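You operate a simulated robot arm through the tools that you are given. There is no shell and no other tool. Be economical: measure what you need, move in short steps, check, and stop when the job is done.

You run a simulated robot arm. Do the job below in one go: nothing can be reset, and whatever is moved stays where it is left.

## Task
Press the yellow plunger on the arm three times. Put the thick card with teal grip on the top of the steel bench with blue legs away on the top shelf of the wooden rack. Take the medium blue paper round with green tab on the top of the steel bench with blue legs and put it away on the top of the narrow green rack. Put the bundle in green with pink strap on the large blue paper round with teal tab. The order is free.

It is judged by the outcome, as a careful person would: the job done as asked, and still so three seconds after it is handed in. It fails if anything else is knocked over, pushed out of place, dropped, spilled or broken.

## Robot
A 6-joint arm with a two-finger gripper on a trunk, on a base that drives. Base frame: it is fixed to the floor where the robot stands at the start and does not move with it; the origin is under the middle of the robot, x ahead of it, y to its left, z up; the surface under the hand at the start is at about z = 800. Units: mm, rad, N and s.
With the tool pointing down near the work surface it reaches from about 360 to 860 mm from the robot's upright axis, wherever it stands. Its first joint turns from -2.897 to 2.897 rad. Places, roughly: bundle in green with pink strap (17x17x16 cm) [-2200, 2700, 400]; large blue paper round with teal t (22x23x3 cm) [800, -400, 400]; medium blue paper round with green (18x19x3 cm) [900, 1000, 800]; thick card with teal grip (7x6x5 cm) [800, 100, 800]; top of the narrow green rack [-2800, -3600, 900]; top shelf of the wooden rack (92x22 cm) [-2120, -3800, 1380]; yellow plunger on the arm [500, -100, 900]. Payload 2.45 kg.
Tool frame: the origin (TCP) lies between the finger pads and is the grasp point; the fingertips stand 20 mm ahead of it; z points along the fingers, y is the line along which they close. Largest opening 140 mm; the body of the gripper starts 168 mm behind the TCP.
Orientation is that of the tool frame in the base frame, as a unit quaternion [x, y, z, w]. With the fingers straight down and closing along the base's y, the tool's x points along the base's -x, its y along +y and its z along -z.

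## Interface
- The arm moves only by the tool drive_tool. Its arguments are lists of equal length, an entry for each row: "angular": the turn, a rotation vector about the base's x, y, z in units of 60 degrees (1.0 is 60 degrees), a list of three; "linear": the shift along the base's x, y, z in units of 250 mm (1.0 is 250 mm), a list of three; "hand": the gripper command, from -1 (fully open) to 1 (shut), values between in proportion. In form: {"angular": [[ax, ay, az], ...], "linear": [[dx, dy, dz], ...], "hand": [hand, ...]}. A call has 1 to 12 rows; each row is the pose to reach, as a shift and turn from the pose commanded when the call began. A call with a number of a shift or a turn outside -1 to 1 is refused whole. A row lasts 0.2 s, in which the tool goes at most 50 mm and 0.15 rad; a call with a longer step from one row to the next is refused whole, and so is a gripper value outside its range. Where a pose cannot be reached the arm comes as near as it can. A force on the tool above 40 N (or 10 N above the force at the start of the call, whichever is more), or a blocked arm, ends the call early, and 0.2 s more pass. The fingers move at their own pace (about 45 mm/s each) and stop on an object; they squeeze with about 30 N. The grip force told is the motor's: it shows also when the fingers shut on nothing. Time passes only in rows, and 0.2 s behind the last, so rows that repeat a pose let the fingers close. It gives the time, the measured TCP pose, the force on the tool (base axes), the opening and the grip force at its end, in the units of the frame above (readings bear some noise), with the torque about the TCP (base axes, N m) and any sound that the robot's microphone picked up.
- Cameras (640 x 400 px; columns grow to the right, rows downward): "scene" is now at [76.5, 147.2, 1832.2]; the picture's right is [0.14, -0.99, 0.00], its down [-0.87, -0.12, -0.49] and it looks along [0.48, 0.07, -0.87] (base axes); focal length 247 px, centre (320, 200). "wrist" rides on the gripper at [78, 11, -209] in the tool frame; the picture's right is [-0.14, 0.99, 0.00], its down [-0.92, -0.13, -0.37] and it looks along [-0.37, -0.05, 0.93] (tool axes); focal length 280 px, centre (320, 200).
- capture(camera): a new picture of that camera. The clock stands still meanwhile.
- slide_trunk(by): slides the trunk up (or, below 0, down) by that many mm; the arm and the scene camera ride with it, the base frame stays. It gives what a move gives, with no picture.
- drive_base(legs): drives the robot by 1 to 6 legs, each [ahead, left, turn to the left] in mm, mm and rad, along the robot's own axes; the way and the turn of a leg run together, so that a leg with both is an arc; at most 1500 mm and 3.142 rad a leg. The arm and the cameras ride along, it lands a little off, and it stops where it bumps. It gives what a move gives.
- aim_head(pan, tilt): turns the head with the scene camera to pan (to the left, within 2.496 rad either way) and tilt (down, from -0.506 to 1.204), counted from straight ahead of the robot. It gives what a move gives.
- point_at(camera, pixels): for up to 12 pixels [column, row] of the newest picture of that camera ("zoom" is the newest enlarged one), the place [x, y, z] in the base frame of the surface seen there, good to about 2 mm. The clock stands still meanwhile.
- enlarge(camera, box): a new picture of the part [left, top, right, bottom] of that camera's present view, enlarged. The clock stands still meanwhile.
- job_done(): hands the job in; it is judged then, once.

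Keep the steps short. Do not move on a guess: measure, check each grasp and each placing, and mend mistakes. In all there are 110 turns and 98 pictures (those below and enlarged ones count). Leave the gripper open and the arm clear of the work at the hand-in unless told otherwise, and finish with a single line.

The tools are called after "Call:" by a JSON object that holds its "op" and its "data". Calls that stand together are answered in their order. drive_tool: Moves the arm, as the interface text tells. Its arguments: {"type":"object","properties":{"angular":{"type":"array","items":{"type":"array","items":{"type":"number"}}},"linear":{"type":"array","items":{"type":"array","items":{"type":"number"}}},"hand":{"type":"array","items":{"type":"number"}}},"required":["angular","linear","hand"]} The other tools are called the same way: slide_trunk (by) slides the trunk up or down; drive_base (legs) drives the base; aim_head (pan, tilt) turns the head that bears the scene camera; capture (camera) takes a picture; point_at (camera, pixels) gives the place of the surface under pixels of a picture; enlarge (camera, box) takes an enlarged picture of a part of a camera's view; job_done () hands the job in.

At the start:

```text
time: 0.0
tool_pos: [534.8, -36.5, 1095.2]
orientation: [0.0, 1.0, -0.001, 0.0]
wrist_force: [0.0, 0.0, -0.5]
wrist_torque: [-0.01, -0.01, 0.02]
finger_gap: 140.1
finger_force: 0.1
trunk travel left (down, up): [-100.0, 130.0]
robot x, y, heading: [-1.9, 2.1, 0.002]
head pan, tilt: [0.141, 1.063]
```

scene: 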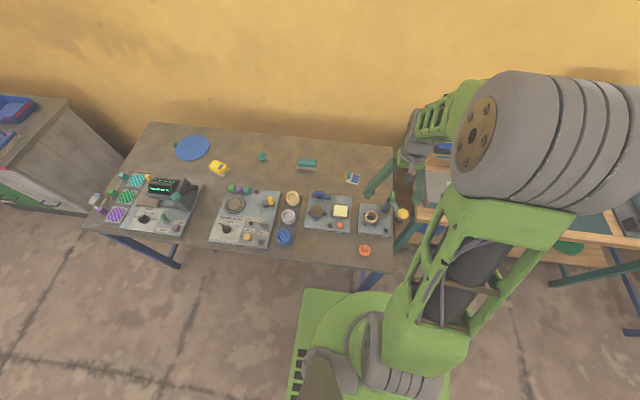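
wrist: 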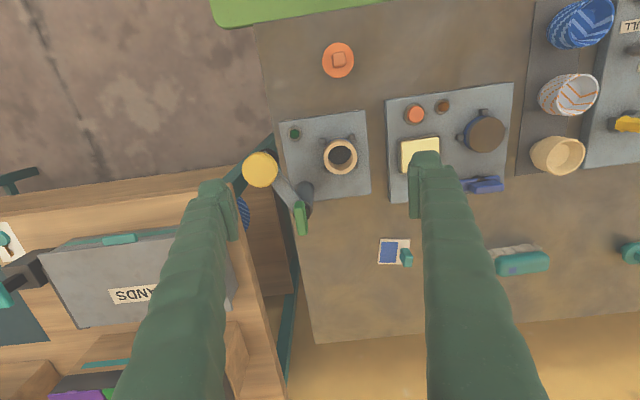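

I see the yellow plunger near wrist pixel (261,169) and candidate cards at (390,252) and (518,260). I'll measure these first.

Call:
{"op": "point_at", "data": {"camera": "wrist", "pixels": [[261, 169], [250, 160], [272, 178], [388, 252], [406, 256], [518, 262], [515, 250], [285, 190], [300, 218], [345, 220], [305, 200]]}}

Call:
{"op": "point_at", "data": {"camera": "scene", "pixels": [[193, 147], [175, 145], [262, 156], [307, 163], [353, 178], [403, 214], [568, 248], [300, 330]]}}

Call:
{"op": "enlarge", "data": {"camera": "wrist", "box": [220, 130, 440, 290]}}

Call:
{"op": "enlarge", "data": {"camera": "scene", "box": [150, 110, 410, 270]}}

```text
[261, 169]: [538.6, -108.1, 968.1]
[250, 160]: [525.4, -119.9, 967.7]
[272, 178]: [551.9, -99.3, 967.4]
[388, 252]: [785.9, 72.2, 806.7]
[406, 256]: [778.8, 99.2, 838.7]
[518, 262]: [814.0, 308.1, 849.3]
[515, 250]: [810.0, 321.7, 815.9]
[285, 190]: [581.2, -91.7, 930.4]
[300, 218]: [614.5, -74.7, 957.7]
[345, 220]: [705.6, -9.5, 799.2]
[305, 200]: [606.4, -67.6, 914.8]
```

```text
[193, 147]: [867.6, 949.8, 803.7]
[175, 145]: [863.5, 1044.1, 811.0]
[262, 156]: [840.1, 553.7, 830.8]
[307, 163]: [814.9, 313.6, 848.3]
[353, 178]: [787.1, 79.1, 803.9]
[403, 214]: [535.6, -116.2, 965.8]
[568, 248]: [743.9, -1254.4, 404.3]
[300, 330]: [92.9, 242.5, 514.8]
```

```text
2.50 times, centred on (330, 210) of wrist
```

zoom: 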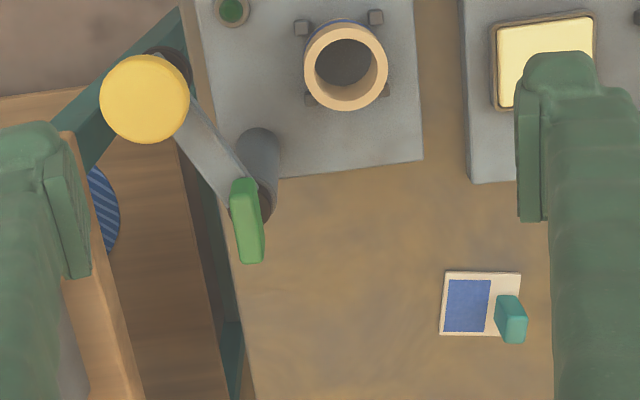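

```text
2.46 times, centred on (280, 190) of scene
```

zoom: 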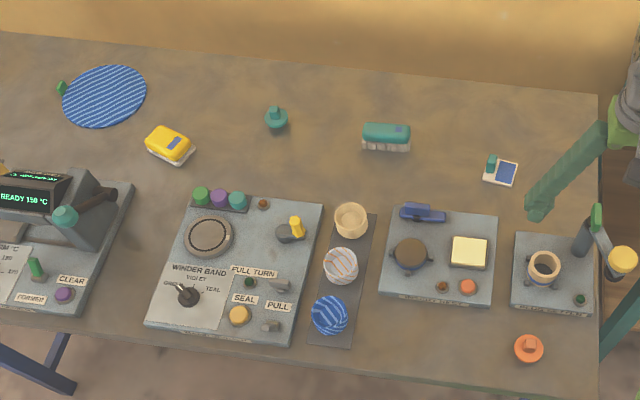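

The plunger cap is at about (538,-108,968). Next I close the fingers and come above it.

Call:
{"op": "drive_tool", "data": {"angular": [[0, 0, 0], [0, 0, 0], [0, 0, 0], [0, 0, 0], [0, 0, 0], [0, 0, 0], [0, 0, 0], [0, 0, 0]], "linear": [[0.008, -0.14, 0], [0.016, -0.288, 0], [0.016, -0.288, 0], [0.016, -0.288, 0], [0.016, -0.288, 0], [0.016, -0.288, 0], [0.016, -0.288, -0.15], [0.016, -0.288, -0.3]], "hand": [1, 1, 1, 1, 1, 1, 1, 1]}}

Call:
{"op": "capture", "data": {"camera": "wrist"}}

Call:
{"op": "capture", "data": {"camera": "scene"}}

```text
time: 1.8
tool_pos: [538.7, -108.4, 1022.0]
orientation: [-0.001, 1.0, 0.001, -0.001]
wrist_force: [-0.2, 0.6, 0.1]
wrist_torque: [-0.01, 0.02, 0.0]
finger_gap: 0.2
finger_force: 16.4
trunk travel left (down, up): [-100.0, 130.0]
robot x, y, heading: [-2.7, -1.9, 0.004]
head pan, tilt: [0.141, 1.063]
```

```text
93 pictures are left
```

wrist: 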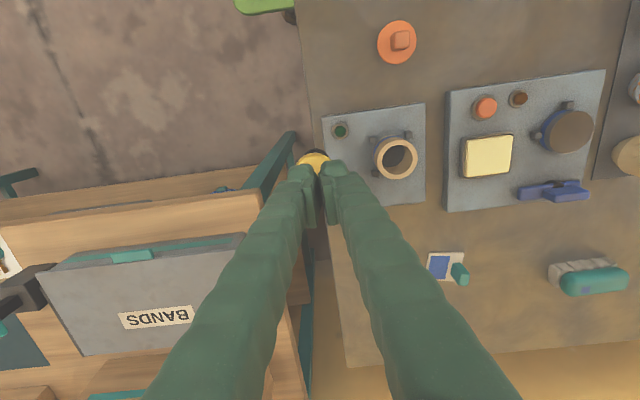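

```text
92 pictures are left
```

scene: 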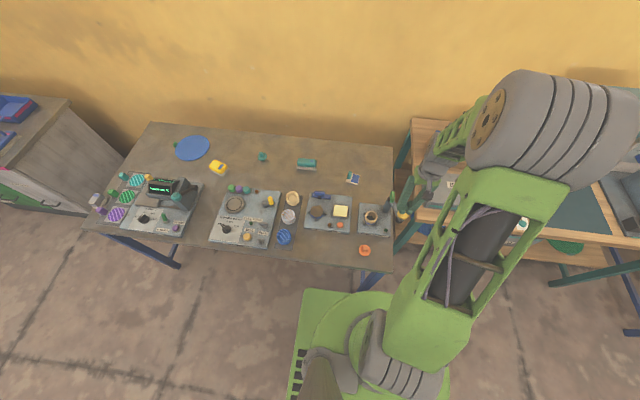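

Fingertips hang ~34 mm above the cap. Before pressing I want to understand this arm, so I'll enlarge the area.

Call:
{"op": "enlarge", "data": {"camera": "scene", "box": [340, 170, 430, 260]}}

Call:
{"op": "enlarge", "data": {"camera": "wrist", "box": [250, 80, 450, 220]}}

```text
4.44 times, centred on (385, 215) of scene
```

zoom: 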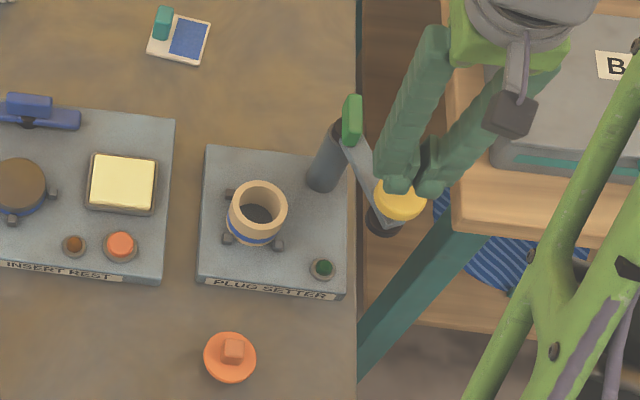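

```text
2.86 times, centred on (350, 150) of wrist
```

zoom: 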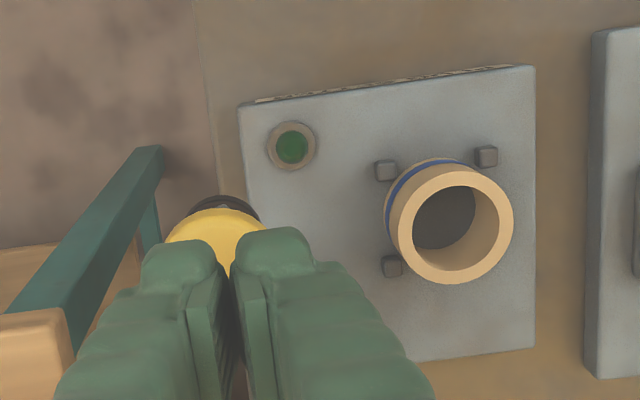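

It is a "PLUG SETTER" with its arm swung aside. The task only asks to press the plunger, so I press it down where it stands and listen.

Call:
{"op": "drive_tool", "data": {"angular": [[0, 0, 0], [0, 0, 0], [0, 0, 0], [0, 0, 0], [0, 0, 0], [0, 0, 0]], "linear": [[0, 0, -0.08], [0, 0, -0.12], [0, 0, -0.14], [0, 0, -0.16], [0, 0, -0.18], [0, 0, -0.2]], "hand": [1, 1, 1, 1, 1, 1]}}

```text
time: 3.2
tool_pos: [537.6, -108.3, 970.5]
orientation: [0.001, 1.0, 0.0, 0.0]
wrist_force: [-1.7, 2.7, 16.7]
wrist_torque: [0.04, 0.03, 0.07]
finger_gap: 6.0
finger_force: 29.7
trunk travel left (down, up): [-100.0, 130.0]
robot x, y, heading: [0.2, -0.2, 0.001]
head pan, tilt: [0.141, 1.063]
heard: click
```

A click, with 17 N of spring force. Now I lift to release it and check.

Call:
{"op": "drive_tool", "data": {"angular": [[0, 0, 0], [0, 0, 0], [0, 0, 0]], "linear": [[0, 0, 0.08], [0, 0, 0.16], [0, 0, 0.2]], "hand": [1, 1, 1]}}

Call:
{"op": "enlarge", "data": {"camera": "wrist", "box": [250, 80, 450, 220]}}

Call:
{"op": "enlarge", "data": {"camera": "scene", "box": [340, 170, 430, 260]}}

```text
time: 4.0
tool_pos: [538.8, -110.1, 1019.9]
orientation: [0.0, 1.0, 0.0, 0.0]
wrist_force: [0.6, 0.2, 0.1]
wrist_torque: [-0.03, -0.01, 0.01]
finger_gap: 0.0
finger_force: 29.4
trunk travel left (down, up): [-100.0, 130.0]
robot x, y, heading: [4.3, 0.9, 0.001]
head pan, tilt: [0.141, 1.063]
```

```text
2.86 times, centred on (350, 150) of wrist
```

zoom: 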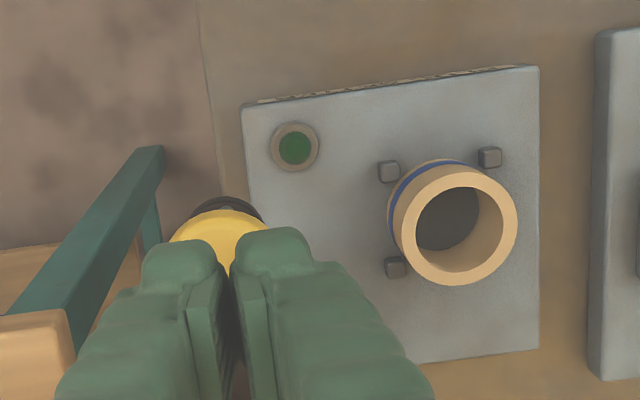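

```text
4.44 times, centred on (385, 215) of scene
```

zoom: 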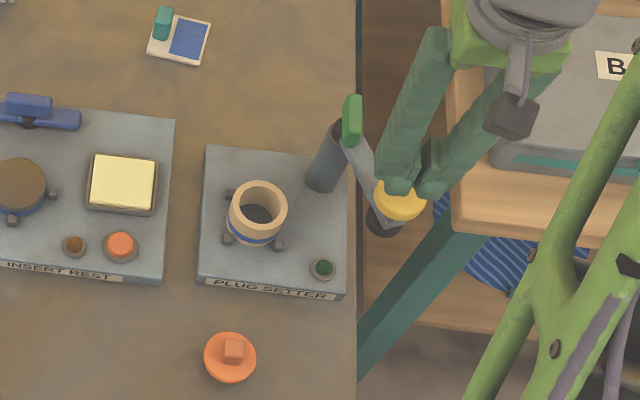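

The plunger sprang back and the arm didn't move. Second press, same depth, with a release after it.

Call:
{"op": "drive_tool", "data": {"angular": [[0, 0, 0], [0, 0, 0], [0, 0, 0], [0, 0, 0], [0, 0, 0], [0, 0, 0], [0, 0, 0], [0, 0, 0], [0, 0, 0]], "linear": [[0, 0, -0.08], [0, 0, -0.12], [0, 0, -0.14], [0, 0, -0.16], [0, 0, -0.18], [0, 0, -0.2], [0, 0, -0.12], [0, 0, -0.04], [0, 0, 0]], "hand": [1, 1, 1, 1, 1, 1, 1, 1, 1]}}

```text
time: 6.0
tool_pos: [538.2, -107.8, 1021.3]
orientation: [0.001, 1.0, 0.0, -0.001]
wrist_force: [-0.9, 0.1, 0.4]
wrist_torque: [0.02, 0.02, 0.01]
finger_gap: 0.0
finger_force: 29.8
trunk travel left (down, up): [-100.0, 130.0]
robot x, y, heading: [0.7, -2.2, -0.001]
head pan, tilt: [0.141, 1.063]
heard: click
```

Second click heard. Third press.

Call:
{"op": "drive_tool", "data": {"angular": [[0, 0, 0], [0, 0, 0], [0, 0, 0], [0, 0, 0], [0, 0, 0], [0, 0, 0], [0, 0, 0], [0, 0, 0], [0, 0, 0], [0, 0, 0], [0, 0, 0]], "linear": [[0, 0, -0.08], [0, 0, -0.12], [0, 0, -0.14], [0, 0, -0.16], [0, 0, -0.18], [0, 0, -0.2], [0, 0, -0.12], [0, 0, -0.04], [0, 0, 0.1], [0, 0, 0.2], [0, 0, 0.3]], "hand": [1, 1, 1, 1, 1, 1, 1, 1, 1, 0, -1]}}

Call:
{"op": "capture", "data": {"camera": "wrist"}}

```text
time: 8.4
tool_pos: [539.2, -109.4, 1094.4]
orientation: [0.0, 1.0, 0.0, 0.0]
wrist_force: [-0.5, -0.5, 0.0]
wrist_torque: [-0.01, -0.01, -0.01]
finger_gap: 50.4
finger_force: 0.0
trunk travel left (down, up): [-100.0, 130.0]
robot x, y, heading: [3.2, 1.6, -0.001]
head pan, tilt: [0.141, 1.063]
heard: click
```

```text
87 pictures are left
```

wrist: 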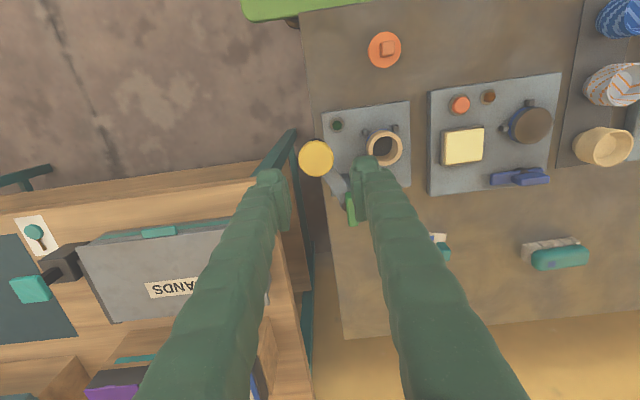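

Three clicks and the plunger is up again. Next I survey the room with the head: the right-hand table first, then behind.

Call:
{"op": "aim_head", "data": {"pan": -1.0, "tilt": 0.8}}

Call:
{"op": "capture", "data": {"camera": "scene"}}

Call:
{"op": "aim_head", "data": {"pan": -2.45, "tilt": 0.35}}

Call:
{"op": "capture", "data": {"camera": "scene"}}

Call:
{"op": "aim_head", "data": {"pan": 2.3, "tilt": 0.4}}

Call:
{"op": "capture", "data": {"camera": "scene"}}

```text
time: 9.8
tool_pos: [539.8, -109.6, 1094.6]
orientation: [0.0, 1.0, 0.0, 0.0]
wrist_force: [-1.0, -0.4, 0.2]
wrist_torque: [-0.02, 0.0, 0.02]
finger_gap: 139.8
finger_force: 0.1
trunk travel left (down, up): [-100.0, 130.0]
robot x, y, heading: [2.2, 0.4, -0.004]
head pan, tilt: [-1.0, 0.799]
```

```text
86 pictures are left
```

scene: 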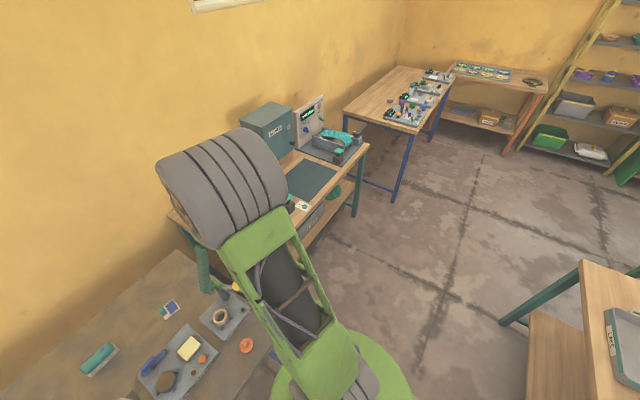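

```text
time: 11.3
tool_pos: [539.8, -108.5, 1093.3]
orientation: [0.0, 1.0, -0.001, 0.0]
wrist_force: [-0.7, 0.5, 0.4]
wrist_torque: [0.02, -0.01, 0.04]
finger_gap: 139.9
finger_force: 0.1
trunk travel left (down, up): [-100.0, 130.0]
robot x, y, heading: [-0.7, -2.0, -0.0]
head pan, tilt: [-2.45, 0.351]
```

```text
85 pictures are left
```

scene: 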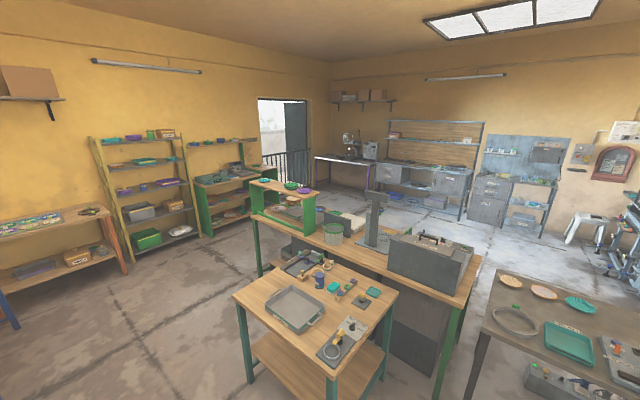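

```text
time: 15.1
tool_pos: [539.1, -109.1, 1092.8]
orientation: [0.0, 1.0, 0.0, 0.001]
wrist_force: [0.3, 1.0, 0.2]
wrist_torque: [0.0, 0.02, 0.02]
finger_gap: 140.2
finger_force: 0.1
trunk travel left (down, up): [-100.0, 130.0]
robot x, y, heading: [-1.0, 2.1, 0.005]
head pan, tilt: [2.3, 0.4]
```

```text
84 pictures are left
```

scene: 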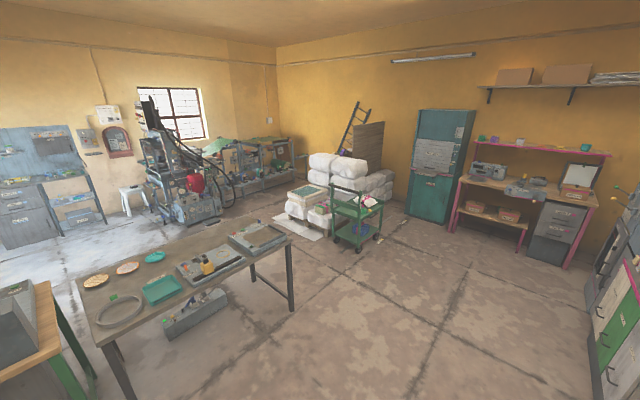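

Next I enlarge the likely places of the trolley and the racks.

Call:
{"op": "enlarge", "data": {"camera": "scene", "box": [270, 140, 430, 260]}}

Call:
{"op": "aim_head", "data": {"pan": -2.15, "tilt": 0.25}}

Call:
{"op": "enlarge", "data": {"camera": "scene", "box": [200, 120, 440, 270]}}

```text
3.33 times, centred on (350, 200) of scene
```

zoom: 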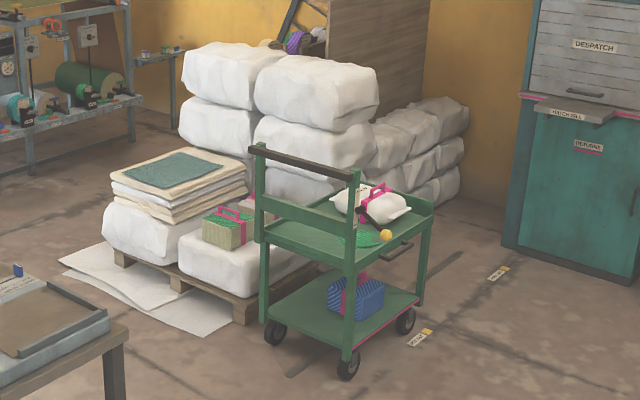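

```text
time: 18.7
tool_pos: [539.2, -108.1, 1094.6]
orientation: [0.0, 1.0, 0.0, -0.001]
wrist_force: [0.1, -0.1, 0.5]
wrist_torque: [-0.02, 0.03, 0.03]
finger_gap: 140.3
finger_force: 0.0
trunk travel left (down, up): [-100.0, 130.0]
robot x, y, heading: [-0.5, -1.7, -0.003]
head pan, tilt: [-2.15, 0.25]
```

```text
2.67 times, centred on (320, 195) of scene
```

zoom: 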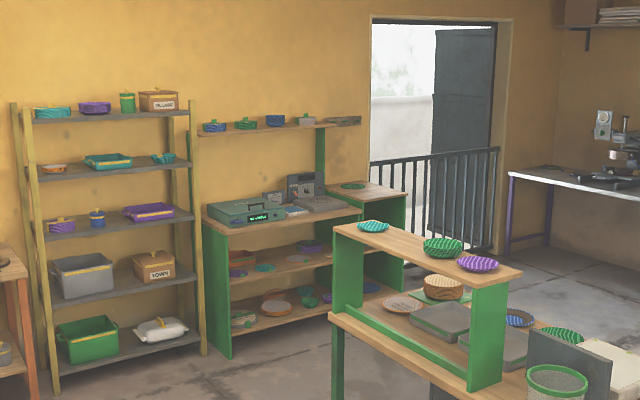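

Now I measure those rack surfaces in the zoomed picture.

Call:
{"op": "point_at", "data": {"camera": "zoom", "pixels": [[247, 127], [262, 128], [320, 122], [350, 122], [285, 130], [352, 186], [380, 195], [335, 188], [400, 190], [360, 205], [275, 200], [115, 108]]}}

Call:
{"op": "enlarge", "data": {"camera": "scene", "box": [265, 155, 365, 215]}}

```text
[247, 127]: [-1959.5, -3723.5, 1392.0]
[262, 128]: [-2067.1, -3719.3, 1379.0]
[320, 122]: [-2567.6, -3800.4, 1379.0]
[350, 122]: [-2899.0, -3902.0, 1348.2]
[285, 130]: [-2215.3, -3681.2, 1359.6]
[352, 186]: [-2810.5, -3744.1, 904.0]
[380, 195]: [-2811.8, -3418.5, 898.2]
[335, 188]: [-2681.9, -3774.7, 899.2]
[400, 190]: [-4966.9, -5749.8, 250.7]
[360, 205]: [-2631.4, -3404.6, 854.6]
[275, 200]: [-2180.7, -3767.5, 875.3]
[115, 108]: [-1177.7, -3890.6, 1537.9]
```

```text
6.40 times, centred on (315, 185) of scene
```

zoom: 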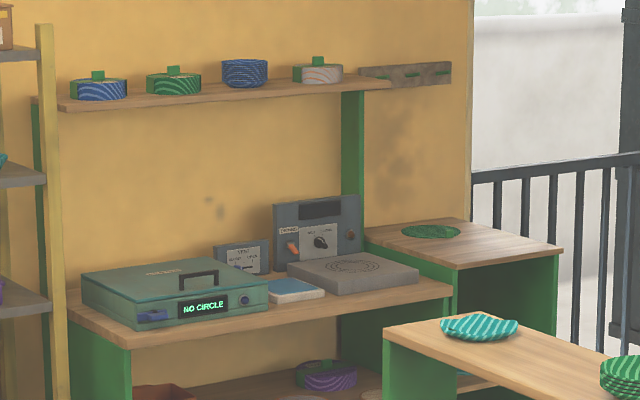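

The wooden rack's top shelf (z≈1379) and the green rack top (z≈899) are clear enough. Card first: I bring the gripper over the bench to look at its teal grip.

Call:
{"op": "aim_head", "data": {"pan": 0.141, "tilt": 1.063}}

Call:
{"op": "drive_tool", "data": {"angular": [[0, 0, 0], [0, 0, 0], [0, 0, 0], [0, 0, 0], [0, 0, 0], [0, 0, 0]], "linear": [[0.12, 0.15, 0], [0.24, 0.3, 0], [0.36, 0.45, 0], [0.48, 0.6, 0], [0.6, 0.75, 0], [0.72, 0.82, -0.1]], "hand": [-1, -1, -1, -1, -1, -1]}}

Call:
{"op": "capture", "data": {"camera": "wrist"}}

Call:
{"op": "enlarge", "data": {"camera": "scene", "box": [310, 140, 390, 200]}}

```text
time: 20.8
tool_pos: [539.6, -108.0, 1093.1]
orientation: [0.0, 1.0, 0.0, 0.0]
wrist_force: [-0.4, 0.8, -0.1]
wrist_torque: [0.01, 0.03, -0.01]
finger_gap: 140.1
finger_force: 0.2
trunk travel left (down, up): [-100.0, 130.0]
robot x, y, heading: [-1.8, -0.2, -0.003]
head pan, tilt: [0.141, 1.063]
```

```text
time: 22.2
tool_pos: [716.8, 96.6, 1071.2]
orientation: [-0.001, 1.0, 0.0, 0.0]
wrist_force: [-0.5, 0.4, -0.8]
wrist_torque: [-0.01, 0.04, 0.0]
finger_gap: 139.9
finger_force: 0.1
trunk travel left (down, up): [-100.0, 130.0]
robot x, y, heading: [3.8, 2.0, 0.002]
head pan, tilt: [0.141, 1.063]
```

```text
80 pictures are left
```

wrist: 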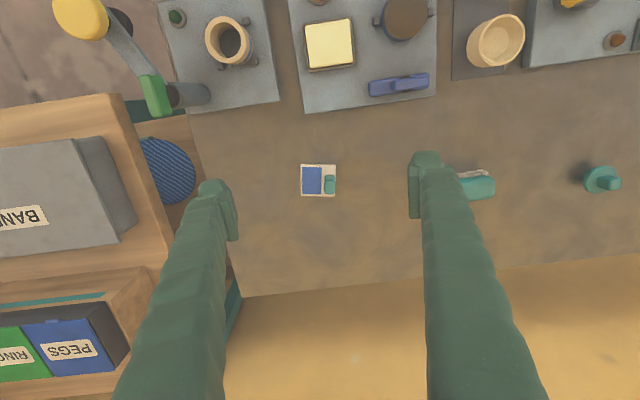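

```text
6.67 times, centred on (350, 170) of scene
```

zoom: 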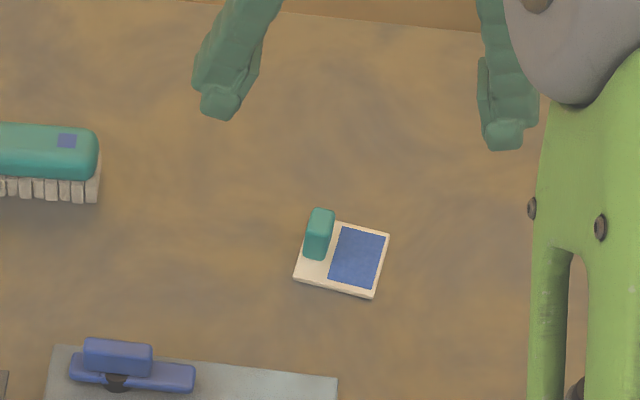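

The grip is a thin upright tab, thin along y, so the present orientation fits. I measure it.

Call:
{"op": "point_at", "data": {"camera": "wrist", "pixels": [[330, 180], [330, 189], [326, 184], [334, 184], [318, 196], [302, 194], [303, 167], [335, 167], [312, 215], [345, 210], [326, 179]]}}

Call:
{"op": "point_at", "data": {"camera": "zoom", "pixels": [[322, 212], [322, 240], [315, 240], [327, 240], [316, 256], [385, 236], [375, 296], [297, 278]]}}

```text
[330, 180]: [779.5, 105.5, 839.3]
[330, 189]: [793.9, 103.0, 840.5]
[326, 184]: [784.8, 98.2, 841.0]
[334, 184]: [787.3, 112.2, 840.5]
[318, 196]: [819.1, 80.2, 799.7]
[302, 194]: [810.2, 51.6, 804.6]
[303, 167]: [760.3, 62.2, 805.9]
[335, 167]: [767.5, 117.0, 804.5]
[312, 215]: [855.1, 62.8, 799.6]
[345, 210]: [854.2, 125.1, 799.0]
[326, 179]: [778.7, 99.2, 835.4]
```

```text
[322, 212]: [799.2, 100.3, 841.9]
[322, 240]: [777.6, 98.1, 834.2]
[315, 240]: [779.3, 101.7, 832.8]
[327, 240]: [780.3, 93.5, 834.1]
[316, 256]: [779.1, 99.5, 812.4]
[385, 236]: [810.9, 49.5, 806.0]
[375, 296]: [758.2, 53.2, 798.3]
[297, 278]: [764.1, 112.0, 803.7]
```

Grip centre ≈ (787,104), top z 841, card turned about −7°. I go above it and down to z≈855, turning by −7°.

Call:
{"op": "drive_tool", "data": {"angular": [[0, 0, -0.06], [0, 0, -0.12], [0, 0, -0.12], [0, 0, -0.12], [0, 0, -0.12], [0, 0, -0.12], [0, 0, -0.12]], "linear": [[0.14, 0.015, 0], [0.28, 0.03, -0.1], [0.284, 0.03, -0.25], [0.284, 0.03, -0.42], [0.284, 0.03, -0.6], [0.284, 0.03, -0.76], [0.284, 0.03, -0.86]], "hand": [0, 0, 0, 0, 0, 0, 0]}}

Call:
{"op": "capture", "data": {"camera": "wrist"}}

Call:
{"op": "enlarge", "data": {"camera": "scene", "box": [310, 140, 390, 200]}}

```text
time: 23.8
tool_pos: [791.2, 102.7, 852.3]
orientation: [0.062, 0.998, 0.0, 0.0]
wrist_force: [-0.6, -0.7, -0.3]
wrist_torque: [0.02, 0.0, -0.02]
finger_gap: 70.0
finger_force: 0.2
trunk travel left (down, up): [-100.0, 130.0]
robot x, y, heading: [0.4, -3.1, 0.001]
head pan, tilt: [0.141, 1.063]
```

```text
78 pictures are left
```

wrist: 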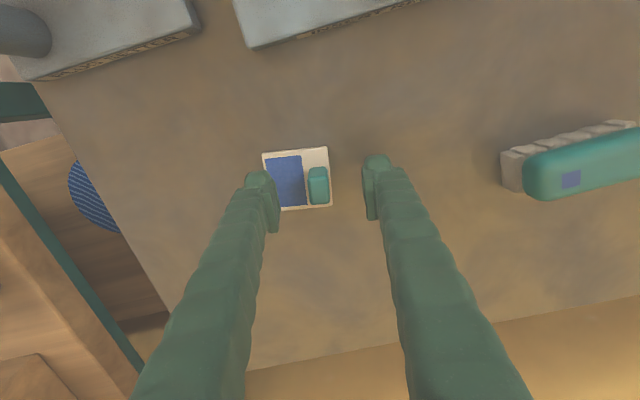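

```text
6.67 times, centred on (350, 170) of scene
```

zoom: 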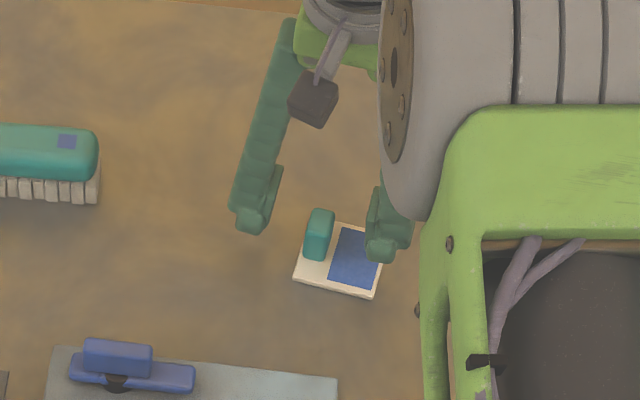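

Well aligned. I go down 20 mm and close.

Call:
{"op": "drive_tool", "data": {"angular": [[0, 0, 0], [0, 0, 0], [0, 0, 0], [0, 0, 0], [0, 0, 0], [0, 0, 0], [0, 0, 0]], "linear": [[-0.008, 0, -0.04], [-0.008, 0, -0.084], [-0.008, 0, -0.084], [-0.008, 0, -0.084], [-0.008, 0, -0.084], [-0.008, 0, -0.084], [-0.008, 0, -0.084]], "hand": [0, 0, 1, 1, 1, 1, 1]}}

```text
time: 25.4
tool_pos: [787.9, 102.8, 833.7]
orientation: [0.062, 0.998, 0.0, 0.0]
wrist_force: [0.1, -0.8, -0.8]
wrist_torque: [-0.02, 0.0, 0.02]
finger_gap: 16.4
finger_force: 29.2
trunk travel left (down, up): [-100.0, 130.0]
robot x, y, heading: [-4.8, -1.5, 0.001]
head pan, tilt: [0.141, 1.063]
```

Gripped at 16.4 mm. I lift it 250 mm and check.

Call:
{"op": "drive_tool", "data": {"angular": [[0, 0, 0], [0, 0, 0], [0, 0, 0], [0, 0, 0], [0, 0, 0], [0, 0, 0], [0, 0, 0], [0, 0, 0], [0, 0, 0]], "linear": [[0, 0, 0.08], [0, 0, 0.2], [0, 0, 0.38], [0, 0, 0.56], [0, 0, 0.75], [-0.15, 0, 0.9], [-0.35, 0, 0.9], [-0.55, 0, 0.9], [-0.75, 0, 0.9]], "hand": [1, 1, 1, 1, 1, 1, 1, 1, 1]}}

Call:
{"op": "capture", "data": {"camera": "wrist"}}

```text
refused: row 6 steps farther than a row can; nothing moved
```

```text
76 pictures are left
```

wrist: 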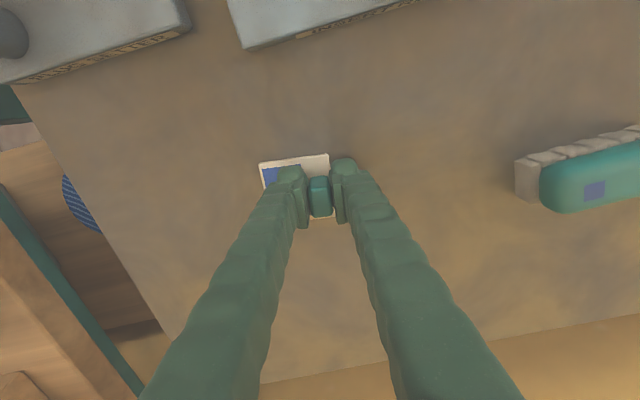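

One step was too long; I split it. Same move again.

Call:
{"op": "drive_tool", "data": {"angular": [[0, 0, 0], [0, 0, 0], [0, 0, 0], [0, 0, 0], [0, 0, 0], [0, 0, 0], [0, 0, 0], [0, 0, 0], [0, 0, 0]], "linear": [[0, 0, 0.08], [0, 0, 0.2], [0, 0, 0.38], [0, 0, 0.56], [0, 0, 0.75], [-0.1, 0, 0.9], [-0.29, 0, 0.9], [-0.48, 0, 0.9], [-0.67, 0, 0.9]], "hand": [1, 1, 1, 1, 1, 1, 1, 1, 1]}}

Call:
{"op": "capture", "data": {"camera": "wrist"}}

Call:
{"op": "capture", "data": {"camera": "scene"}}

```text
time: 27.4
tool_pos: [619.3, 107.0, 1061.3]
orientation: [0.062, 0.998, 0.0, 0.0]
wrist_force: [-0.1, -0.2, -0.7]
wrist_torque: [0.02, -0.04, 0.02]
finger_gap: 16.7
finger_force: 30.1
trunk travel left (down, up): [-100.0, 130.0]
robot x, y, heading: [0.4, 0.7, -0.0]
head pan, tilt: [0.141, 1.063]
```

```text
75 pictures are left
```

wrist: 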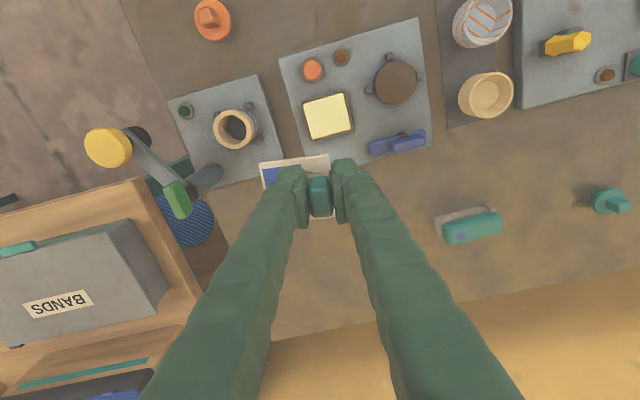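

```text
74 pictures are left
```

scene: 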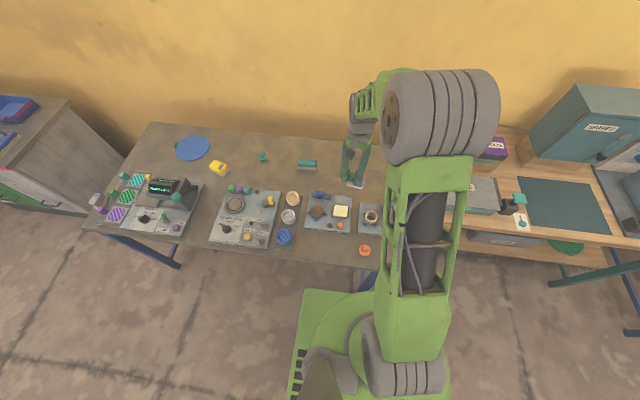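

The card hangs securely. I draw the arm in, then map the floor on the way to the racks.

Call:
{"op": "drive_tool", "data": {"angular": [[0, 0, 0], [0, 0, 0], [0, 0, 0], [0, 0, 0], [0, 0, 0]], "linear": [[-0.18, -0.1, 0], [-0.36, -0.2, 0], [-0.54, -0.3, 0], [-0.7, -0.4, 0], [-0.8, -0.43, 0]], "hand": [1, 1, 1, 1, 1]}}

Call:
{"op": "aim_head", "data": {"pan": -1.75, "tilt": 0.65}}

Call:
{"op": "capture", "data": {"camera": "scene"}}

Call:
{"op": "aim_head", "data": {"pan": -2.45, "tilt": 0.55}}

Call:
{"op": "capture", "data": {"camera": "scene"}}

```text
refused: row 1 steps farther than a row can; nothing moved
```

```text
time: 29.3
tool_pos: [620.9, 107.5, 1059.3]
orientation: [0.063, 0.998, 0.0, 0.0]
wrist_force: [0.4, 0.4, -0.9]
wrist_torque: [-0.01, 0.03, 0.01]
finger_gap: 16.6
finger_force: 29.9
trunk travel left (down, up): [-100.0, 130.0]
robot x, y, heading: [4.7, -0.3, -0.003]
head pan, tilt: [-1.751, 0.649]
```

```text
73 pictures are left
```

scene: 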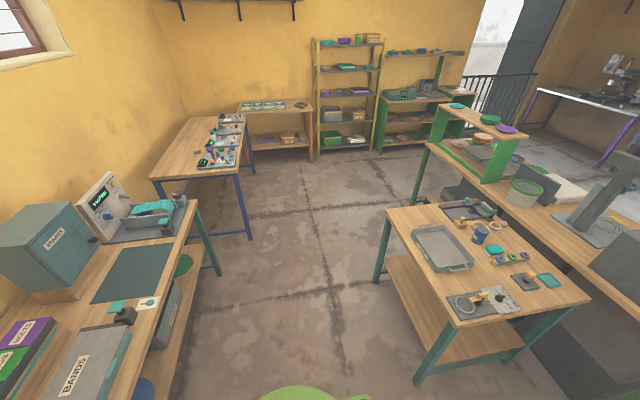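

```text
time: 30.3
tool_pos: [619.8, 108.6, 1061.7]
orientation: [0.063, 0.998, 0.0, 0.0]
wrist_force: [-0.9, -0.7, -1.3]
wrist_torque: [0.0, 0.04, 0.02]
finger_gap: 16.1
finger_force: 29.9
trunk travel left (down, up): [-100.0, 130.0]
robot x, y, heading: [2.6, -0.8, -0.001]
head pan, tilt: [-2.45, 0.55]
```

```text
72 pictures are left
```

scene: 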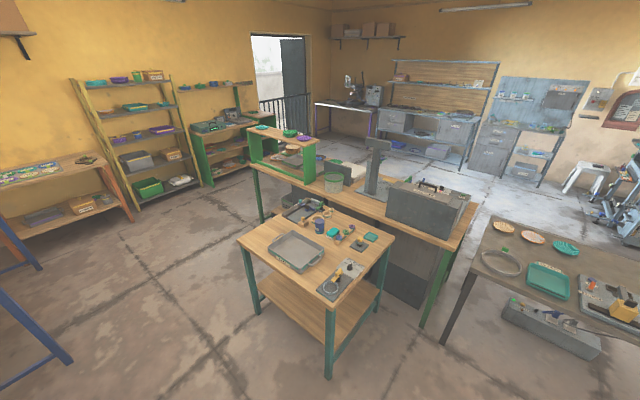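

I measure the corners of the tables along the way.

Call:
{"op": "point_at", "data": {"camera": "scene", "pixels": [[240, 242], [396, 255], [346, 306], [308, 207], [335, 372], [255, 310], [252, 163], [473, 243], [200, 185], [258, 219], [440, 340], [478, 228]]}}

Call:
{"op": "aim_head", "data": {"pan": -1.75, "tilt": 0.65}}

Call:
{"op": "capture", "data": {"camera": "scene"}}

Call:
{"op": "point_at", "data": {"camera": "scene", "pixels": [[417, 382], [376, 282], [414, 205], [381, 150], [310, 158], [251, 238], [220, 274], [348, 148], [199, 206], [461, 322], [388, 210], [590, 297]]}}

```text
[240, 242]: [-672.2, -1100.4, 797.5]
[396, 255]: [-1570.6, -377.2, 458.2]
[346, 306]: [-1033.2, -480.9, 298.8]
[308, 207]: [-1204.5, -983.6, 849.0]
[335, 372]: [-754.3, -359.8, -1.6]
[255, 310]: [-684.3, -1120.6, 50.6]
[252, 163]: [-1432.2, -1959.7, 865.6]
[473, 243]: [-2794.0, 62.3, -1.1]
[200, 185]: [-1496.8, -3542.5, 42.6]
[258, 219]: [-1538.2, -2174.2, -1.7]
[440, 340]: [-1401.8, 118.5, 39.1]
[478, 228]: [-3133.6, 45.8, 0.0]
```

```text
time: 31.4
tool_pos: [622.0, 107.7, 1059.1]
orientation: [0.062, 0.998, 0.0, 0.001]
wrist_force: [-0.8, 0.9, 0.2]
wrist_torque: [0.01, 0.02, -0.02]
finger_gap: 16.8
finger_force: 29.8
trunk travel left (down, up): [-100.0, 130.0]
robot x, y, heading: [4.5, -4.2, -0.001]
head pan, tilt: [-1.751, 0.649]
```

```text
71 pictures are left
```

scene: 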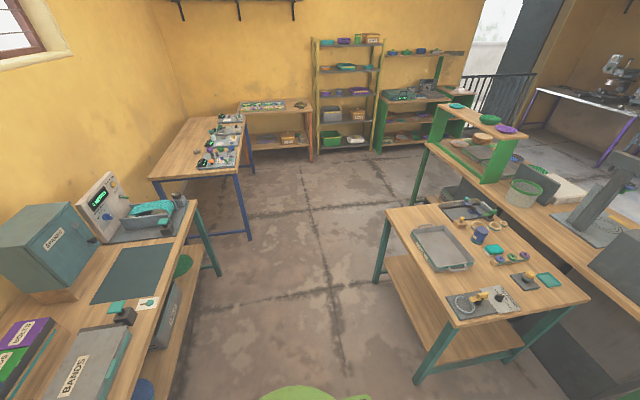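

```text
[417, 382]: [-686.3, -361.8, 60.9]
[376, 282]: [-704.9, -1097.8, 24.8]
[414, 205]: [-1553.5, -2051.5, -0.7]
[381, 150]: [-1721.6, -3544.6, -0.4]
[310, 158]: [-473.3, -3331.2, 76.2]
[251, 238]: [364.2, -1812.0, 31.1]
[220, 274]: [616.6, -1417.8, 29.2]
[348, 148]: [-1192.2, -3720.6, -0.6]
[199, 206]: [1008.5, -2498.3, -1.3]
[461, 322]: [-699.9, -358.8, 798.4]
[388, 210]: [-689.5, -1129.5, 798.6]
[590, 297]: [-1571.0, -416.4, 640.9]
```

The aisle from x≈−660 to 330 is free down to y≈−3200, and the passage between the island (y>−2170) and the racks is free too. I draw the arm in with shorter steps.

Call:
{"op": "drive_tool", "data": {"angular": [[0, 0, 0], [0, 0, 0], [0, 0, 0], [0, 0, 0], [0, 0, 0]], "linear": [[-0.17, -0.08, 0], [-0.34, -0.16, 0], [-0.51, -0.24, 0], [-0.68, -0.32, 0], [-0.8, -0.4, 0]], "hand": [1, 1, 1, 1, 1]}}

Call:
{"op": "drive_base", "data": {"legs": [[-150, 0, 0], [0, 0, -1.5708], [1400, 0, 0]]}}

```text
time: 32.6
tool_pos: [416.0, 3.8, 1056.3]
orientation: [0.063, 0.998, 0.0, 0.001]
wrist_force: [-0.1, 0.5, -0.7]
wrist_torque: [0.03, 0.02, -0.02]
finger_gap: 16.5
finger_force: 29.8
trunk travel left (down, up): [-100.0, 130.0]
robot x, y, heading: [2.9, 1.6, -0.001]
head pan, tilt: [-1.751, 0.649]
```

```text
time: 44.3
tool_pos: [-117.0, -1811.9, 1056.8]
orientation: [0.744, 0.668, 0.0, 0.001]
wrist_force: [-1.3, 0.0, 0.4]
wrist_torque: [-0.02, -0.01, 0.01]
finger_gap: 16.3
finger_force: 30.1
trunk travel left (down, up): [-100.0, 130.0]
robot x, y, heading: [-127.7, -1393.8, -1.547]
head pan, tilt: [-1.751, 0.649]
```

No bump. On ahead, then sideways to the rack.

Call:
{"op": "drive_base", "data": {"legs": [[1350, 0, -0.024], [0, -1000, 0], [0, -980, 0]]}}

Call:
{"op": "aim_head", "data": {"pan": 0.0, "tilt": 0.6}}

Call:
{"op": "capture", "data": {"camera": "scene"}}

```text
time: 68.5
tool_pos: [-2109.6, -3172.1, 1055.8]
orientation: [0.753, 0.658, 0.0, 0.0]
wrist_force: [0.1, -0.7, -0.3]
wrist_torque: [-0.02, -0.03, 0.01]
finger_gap: 16.6
finger_force: 30.1
trunk travel left (down, up): [-100.0, 130.0]
robot x, y, heading: [-2107.6, -2752.8, -1.577]
head pan, tilt: [-1.751, 0.649]
```

```text
time: 70.3
tool_pos: [-2109.1, -3170.7, 1056.7]
orientation: [0.752, 0.659, 0.0, 0.0]
wrist_force: [0.1, -0.8, -0.2]
wrist_torque: [0.02, -0.01, -0.01]
finger_gap: 16.6
finger_force: 29.9
trunk travel left (down, up): [-100.0, 130.0]
robot x, y, heading: [-2111.0, -2753.8, -1.58]
head pan, tilt: [0.0, 0.6]
```

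```text
70 pictures are left
```

scene: 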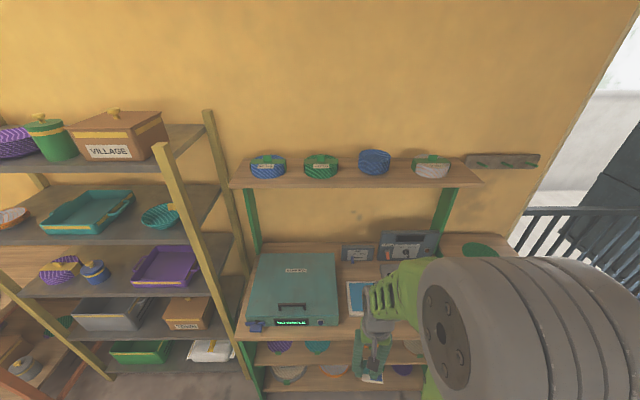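

The shelf holds four small baskets. I measure the gaps and edges.

Call:
{"op": "point_at", "data": {"camera": "scene", "pixels": [[338, 168], [345, 175], [359, 168], [388, 168], [415, 170], [400, 178], [400, 184], [240, 185], [470, 180], [399, 160], [445, 170], [300, 180]]}}

Call:
{"op": "enlarge", "data": {"camera": "scene", "box": [225, 130, 545, 330]}}

```text
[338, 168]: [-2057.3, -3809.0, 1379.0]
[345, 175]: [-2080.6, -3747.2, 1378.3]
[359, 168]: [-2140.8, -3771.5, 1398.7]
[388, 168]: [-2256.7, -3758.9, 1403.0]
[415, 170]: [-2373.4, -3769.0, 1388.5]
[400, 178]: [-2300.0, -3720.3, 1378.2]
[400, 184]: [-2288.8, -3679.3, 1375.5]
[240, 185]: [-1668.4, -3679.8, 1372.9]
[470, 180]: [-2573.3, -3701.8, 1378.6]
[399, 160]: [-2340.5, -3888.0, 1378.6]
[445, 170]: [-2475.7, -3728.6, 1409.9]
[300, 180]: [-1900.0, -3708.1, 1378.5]
```

```text
2.00 times, centred on (385, 230) of scene
```

zoom: 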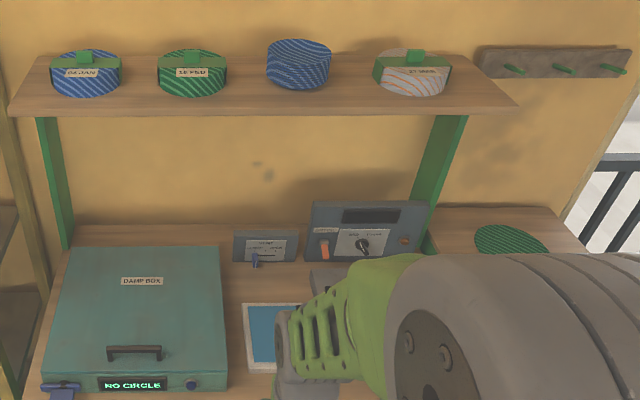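

The gap between the blue and white baskets (x −2262…−2373) is free, about 110 mm wide. I raise the trunk and then lift the tool to see if it reaches.

Call:
{"op": "slide_trunk", "data": {"by": 130}}

Call:
{"op": "drive_tool", "data": {"angular": [[0, 0, 0], [0, 0, 0], [0, 0, 0], [0, 0, 0], [0, 0, 0], [0, 0, 0], [0, 0, 0], [0, 0, 0]], "linear": [[0, -0.1, 0.15], [0, -0.2, 0.3], [0, -0.3, 0.45], [0, -0.4, 0.6], [0, -0.5, 0.75], [0, -0.5, 0.9], [0, -0.5, 1.0], [0, -0.5, 1.0]], "hand": [1, 1, 1, 1, 1, 1, 1, 1]}}

```text
time: 71.9
tool_pos: [-2108.7, -3172.1, 1186.7]
orientation: [0.753, 0.659, 0.0, 0.0]
wrist_force: [-0.1, -0.2, -0.3]
wrist_torque: [0.02, -0.02, -0.01]
finger_gap: 16.7
finger_force: 29.8
trunk travel left (down, up): [-230.0, 0.0]
robot x, y, heading: [-2112.2, -2753.1, -1.581]
head pan, tilt: [0.0, 0.6]
```

```text
time: 73.7
tool_pos: [-2107.9, -3298.1, 1437.3]
orientation: [0.752, 0.659, 0.0, 0.0]
wrist_force: [-0.5, 0.4, 0.3]
wrist_torque: [-0.04, -0.01, 0.02]
finger_gap: 16.2
finger_force: 30.3
trunk travel left (down, up): [-230.0, 0.0]
robot x, y, heading: [-2109.3, -2754.5, -1.578]
head pan, tilt: [0.0, 0.6]
```

Reach at this height is fine. Before driving closer I check the lower table's front edge and the floor in front of it.

Call:
{"op": "aim_head", "data": {"pan": -0.3, "tilt": 0.9}}

Call:
{"op": "capture", "data": {"camera": "scene"}}

```text
time: 74.5
tool_pos: [-2108.6, -3298.6, 1437.3]
orientation: [0.752, 0.659, 0.0, 0.0]
wrist_force: [0.5, -1.0, -0.2]
wrist_torque: [-0.03, -0.01, 0.01]
finger_gap: 16.4
finger_force: 30.1
trunk travel left (down, up): [-230.0, 0.0]
robot x, y, heading: [-2110.5, -2753.4, -1.584]
head pan, tilt: [-0.3, 0.901]
```

```text
68 pictures are left
```

scene: 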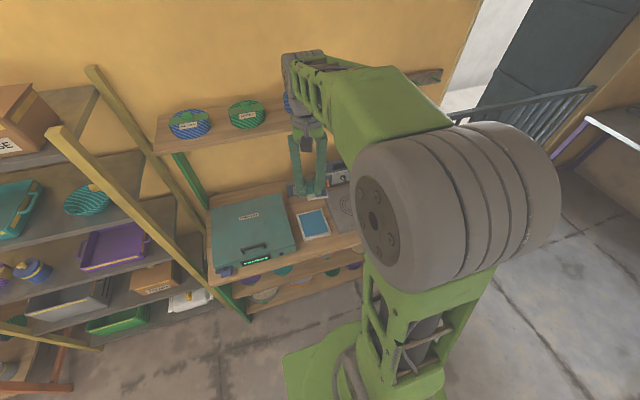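

Call:
{"op": "point_at", "data": {"camera": "scene", "pixels": [[245, 280], [340, 256], [250, 315], [284, 360], [300, 345], [330, 330], [340, 200]]}}

Call:
{"op": "drive_tool", "data": {"angular": [[0, 0, 0.06], [0, 0, 0.125]], "linear": [[0, 0, 0.08], [0, 0, 0.16]], "hand": [1, 1]}}

```text
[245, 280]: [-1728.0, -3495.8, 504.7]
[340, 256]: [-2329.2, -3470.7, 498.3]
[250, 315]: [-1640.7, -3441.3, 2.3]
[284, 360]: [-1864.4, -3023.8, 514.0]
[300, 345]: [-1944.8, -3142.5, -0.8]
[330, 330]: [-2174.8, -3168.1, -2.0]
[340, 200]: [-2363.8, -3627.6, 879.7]
```

```text
time: 75.1
tool_pos: [-2109.9, -3297.4, 1476.7]
orientation: [0.708, 0.706, 0.0, 0.0]
wrist_force: [0.0, -0.4, -1.3]
wrist_torque: [0.03, -0.01, 0.01]
finger_gap: 16.1
finger_force: 29.9
trunk travel left (down, up): [-230.0, 0.0]
robot x, y, heading: [-2113.4, -2752.5, -1.576]
head pan, tilt: [-0.3, 0.901]
```

The base reaches only ~270 mm ahead and the table front is at y≈−3450. I drive 195 right and 250 ahead.

Call:
{"op": "drive_base", "data": {"legs": [[0, -195, 0], [250, 0, 0]]}}

Call:
{"op": "aim_head", "data": {"pan": 0.35, "tilt": 0.75}}

Call:
{"op": "capture", "data": {"camera": "scene"}}

Call:
{"op": "capture", "data": {"camera": "wrist"}}

```text
time: 78.8
tool_pos: [-2303.9, -3548.5, 1477.1]
orientation: [0.708, 0.706, 0.0, 0.0]
wrist_force: [-0.2, 0.5, -1.1]
wrist_torque: [0.08, -0.02, 0.02]
finger_gap: 16.3
finger_force: 30.1
trunk travel left (down, up): [-230.0, 0.0]
robot x, y, heading: [-2305.2, -3004.3, -1.574]
head pan, tilt: [-0.3, 0.901]
```

```text
time: 79.8
tool_pos: [-2303.6, -3546.8, 1477.5]
orientation: [0.708, 0.706, 0.0, 0.0]
wrist_force: [0.3, -0.2, -1.4]
wrist_torque: [-0.01, -0.01, 0.02]
finger_gap: 16.6
finger_force: 30.2
trunk travel left (down, up): [-230.0, 0.0]
robot x, y, heading: [-2300.4, -3001.8, -1.58]
head pan, tilt: [0.351, 0.75]
```

```text
67 pictures are left
```

scene: 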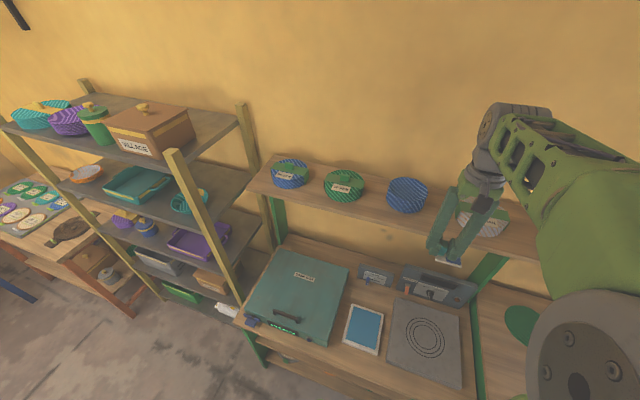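

```text
66 pictures are left
```

wrist: 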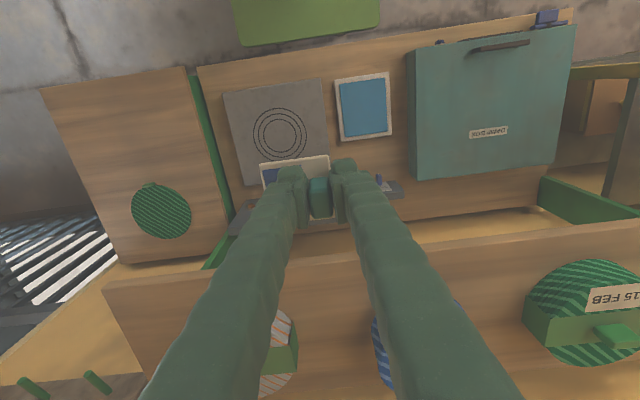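

Measuring the facing edges of the two neighbouring baskets before moving in.

Call:
{"op": "point_at", "data": {"camera": "wrist", "pixels": [[296, 355], [374, 340], [294, 335], [380, 365], [330, 260], [335, 300], [285, 320]]}}

Call:
{"op": "point_at", "data": {"camera": "scene", "pixels": [[425, 200], [415, 213], [425, 218], [407, 195], [390, 195]]}}

```text
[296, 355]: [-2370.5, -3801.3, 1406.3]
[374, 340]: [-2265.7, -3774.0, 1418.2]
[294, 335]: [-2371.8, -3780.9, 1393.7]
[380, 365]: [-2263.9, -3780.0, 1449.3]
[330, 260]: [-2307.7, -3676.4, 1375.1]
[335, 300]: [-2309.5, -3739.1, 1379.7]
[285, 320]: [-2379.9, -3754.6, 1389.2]
```

```text
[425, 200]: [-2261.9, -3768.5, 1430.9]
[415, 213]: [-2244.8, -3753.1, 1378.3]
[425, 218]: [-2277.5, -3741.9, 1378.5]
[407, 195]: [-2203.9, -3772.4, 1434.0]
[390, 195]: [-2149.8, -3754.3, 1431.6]
```

The gap suits a TCP at (−2303, −3722). I move over the shelf and lower to just above it.

Call:
{"op": "drive_tool", "data": {"angular": [[0, 0, 0], [0, 0, 0], [0, 0, 0], [0, 0, 0], [0, 0, 0], [0, 0, 0], [0, 0, 0], [0, 0, 0]], "linear": [[0, -0.18, 0], [0, -0.36, 0], [0, -0.54, 0], [0, -0.7, 0], [0, -0.7, 0], [0, -0.7, -0.1], [0, -0.7, -0.18], [0, -0.7, -0.22]], "hand": [1, 1, 1, 1, 1, 1, 1, 1]}}

Call:
{"op": "capture", "data": {"camera": "wrist"}}

Call:
{"op": "enlarge", "data": {"camera": "scene", "box": [350, 130, 590, 280]}}

```text
time: 81.7
tool_pos: [-2304.8, -3723.0, 1420.8]
orientation: [0.708, 0.706, 0.0, -0.001]
wrist_force: [0.1, 0.3, 0.6]
wrist_torque: [0.01, -0.04, -0.01]
finger_gap: 16.5
finger_force: 30.3
trunk travel left (down, up): [-230.0, 0.0]
robot x, y, heading: [-2307.7, -3001.3, -1.574]
head pan, tilt: [0.351, 0.75]
```

```text
65 pictures are left
```

wrist: 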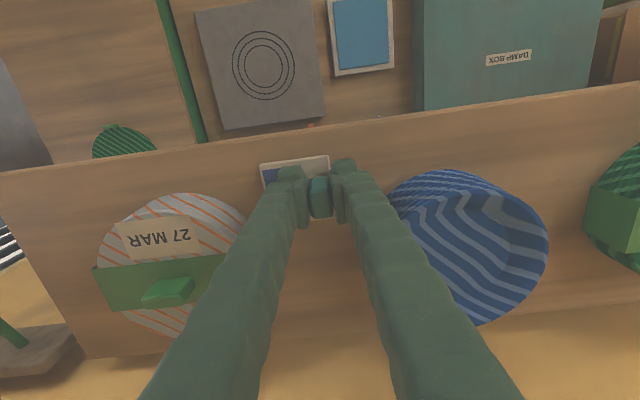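

```text
2.67 times, centred on (470, 205) of scene
```

zoom: 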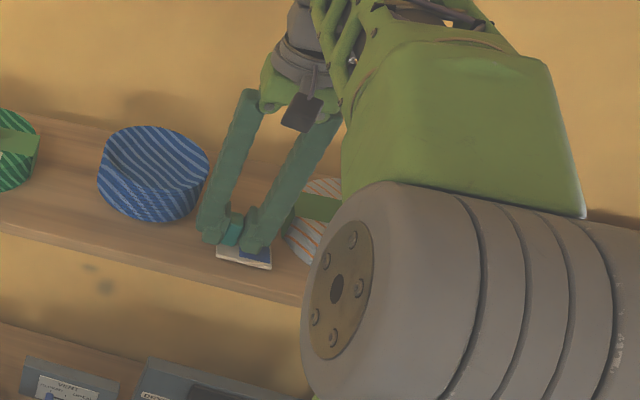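

The card is over the shelf clear of both baskets. I lower 8 mm and open a little.

Call:
{"op": "drive_tool", "data": {"angular": [[0, 0, 0], [0, 0, 0], [0, 0, 0], [0, 0, 0], [0, 0, 0], [0, 0, 0]], "linear": [[0, 0, -0.016], [0, 0, -0.032], [0, 0, -0.032], [0, 0, -0.032], [0, 0, -0.032], [0, 0, -0.032]], "hand": [1, 1, 1, 0.5, 0.43, 0.43]}}

```text
time: 83.0
tool_pos: [-2304.6, -3722.9, 1415.5]
orientation: [0.708, 0.706, 0.0, 0.0]
wrist_force: [0.5, 0.8, -0.2]
wrist_torque: [0.03, 0.0, 0.0]
finger_gap: 39.8
finger_force: 0.1
trunk travel left (down, up): [-230.0, 0.0]
robot x, y, heading: [-2301.5, -3001.9, -1.575]
head pan, tilt: [0.351, 0.75]
```

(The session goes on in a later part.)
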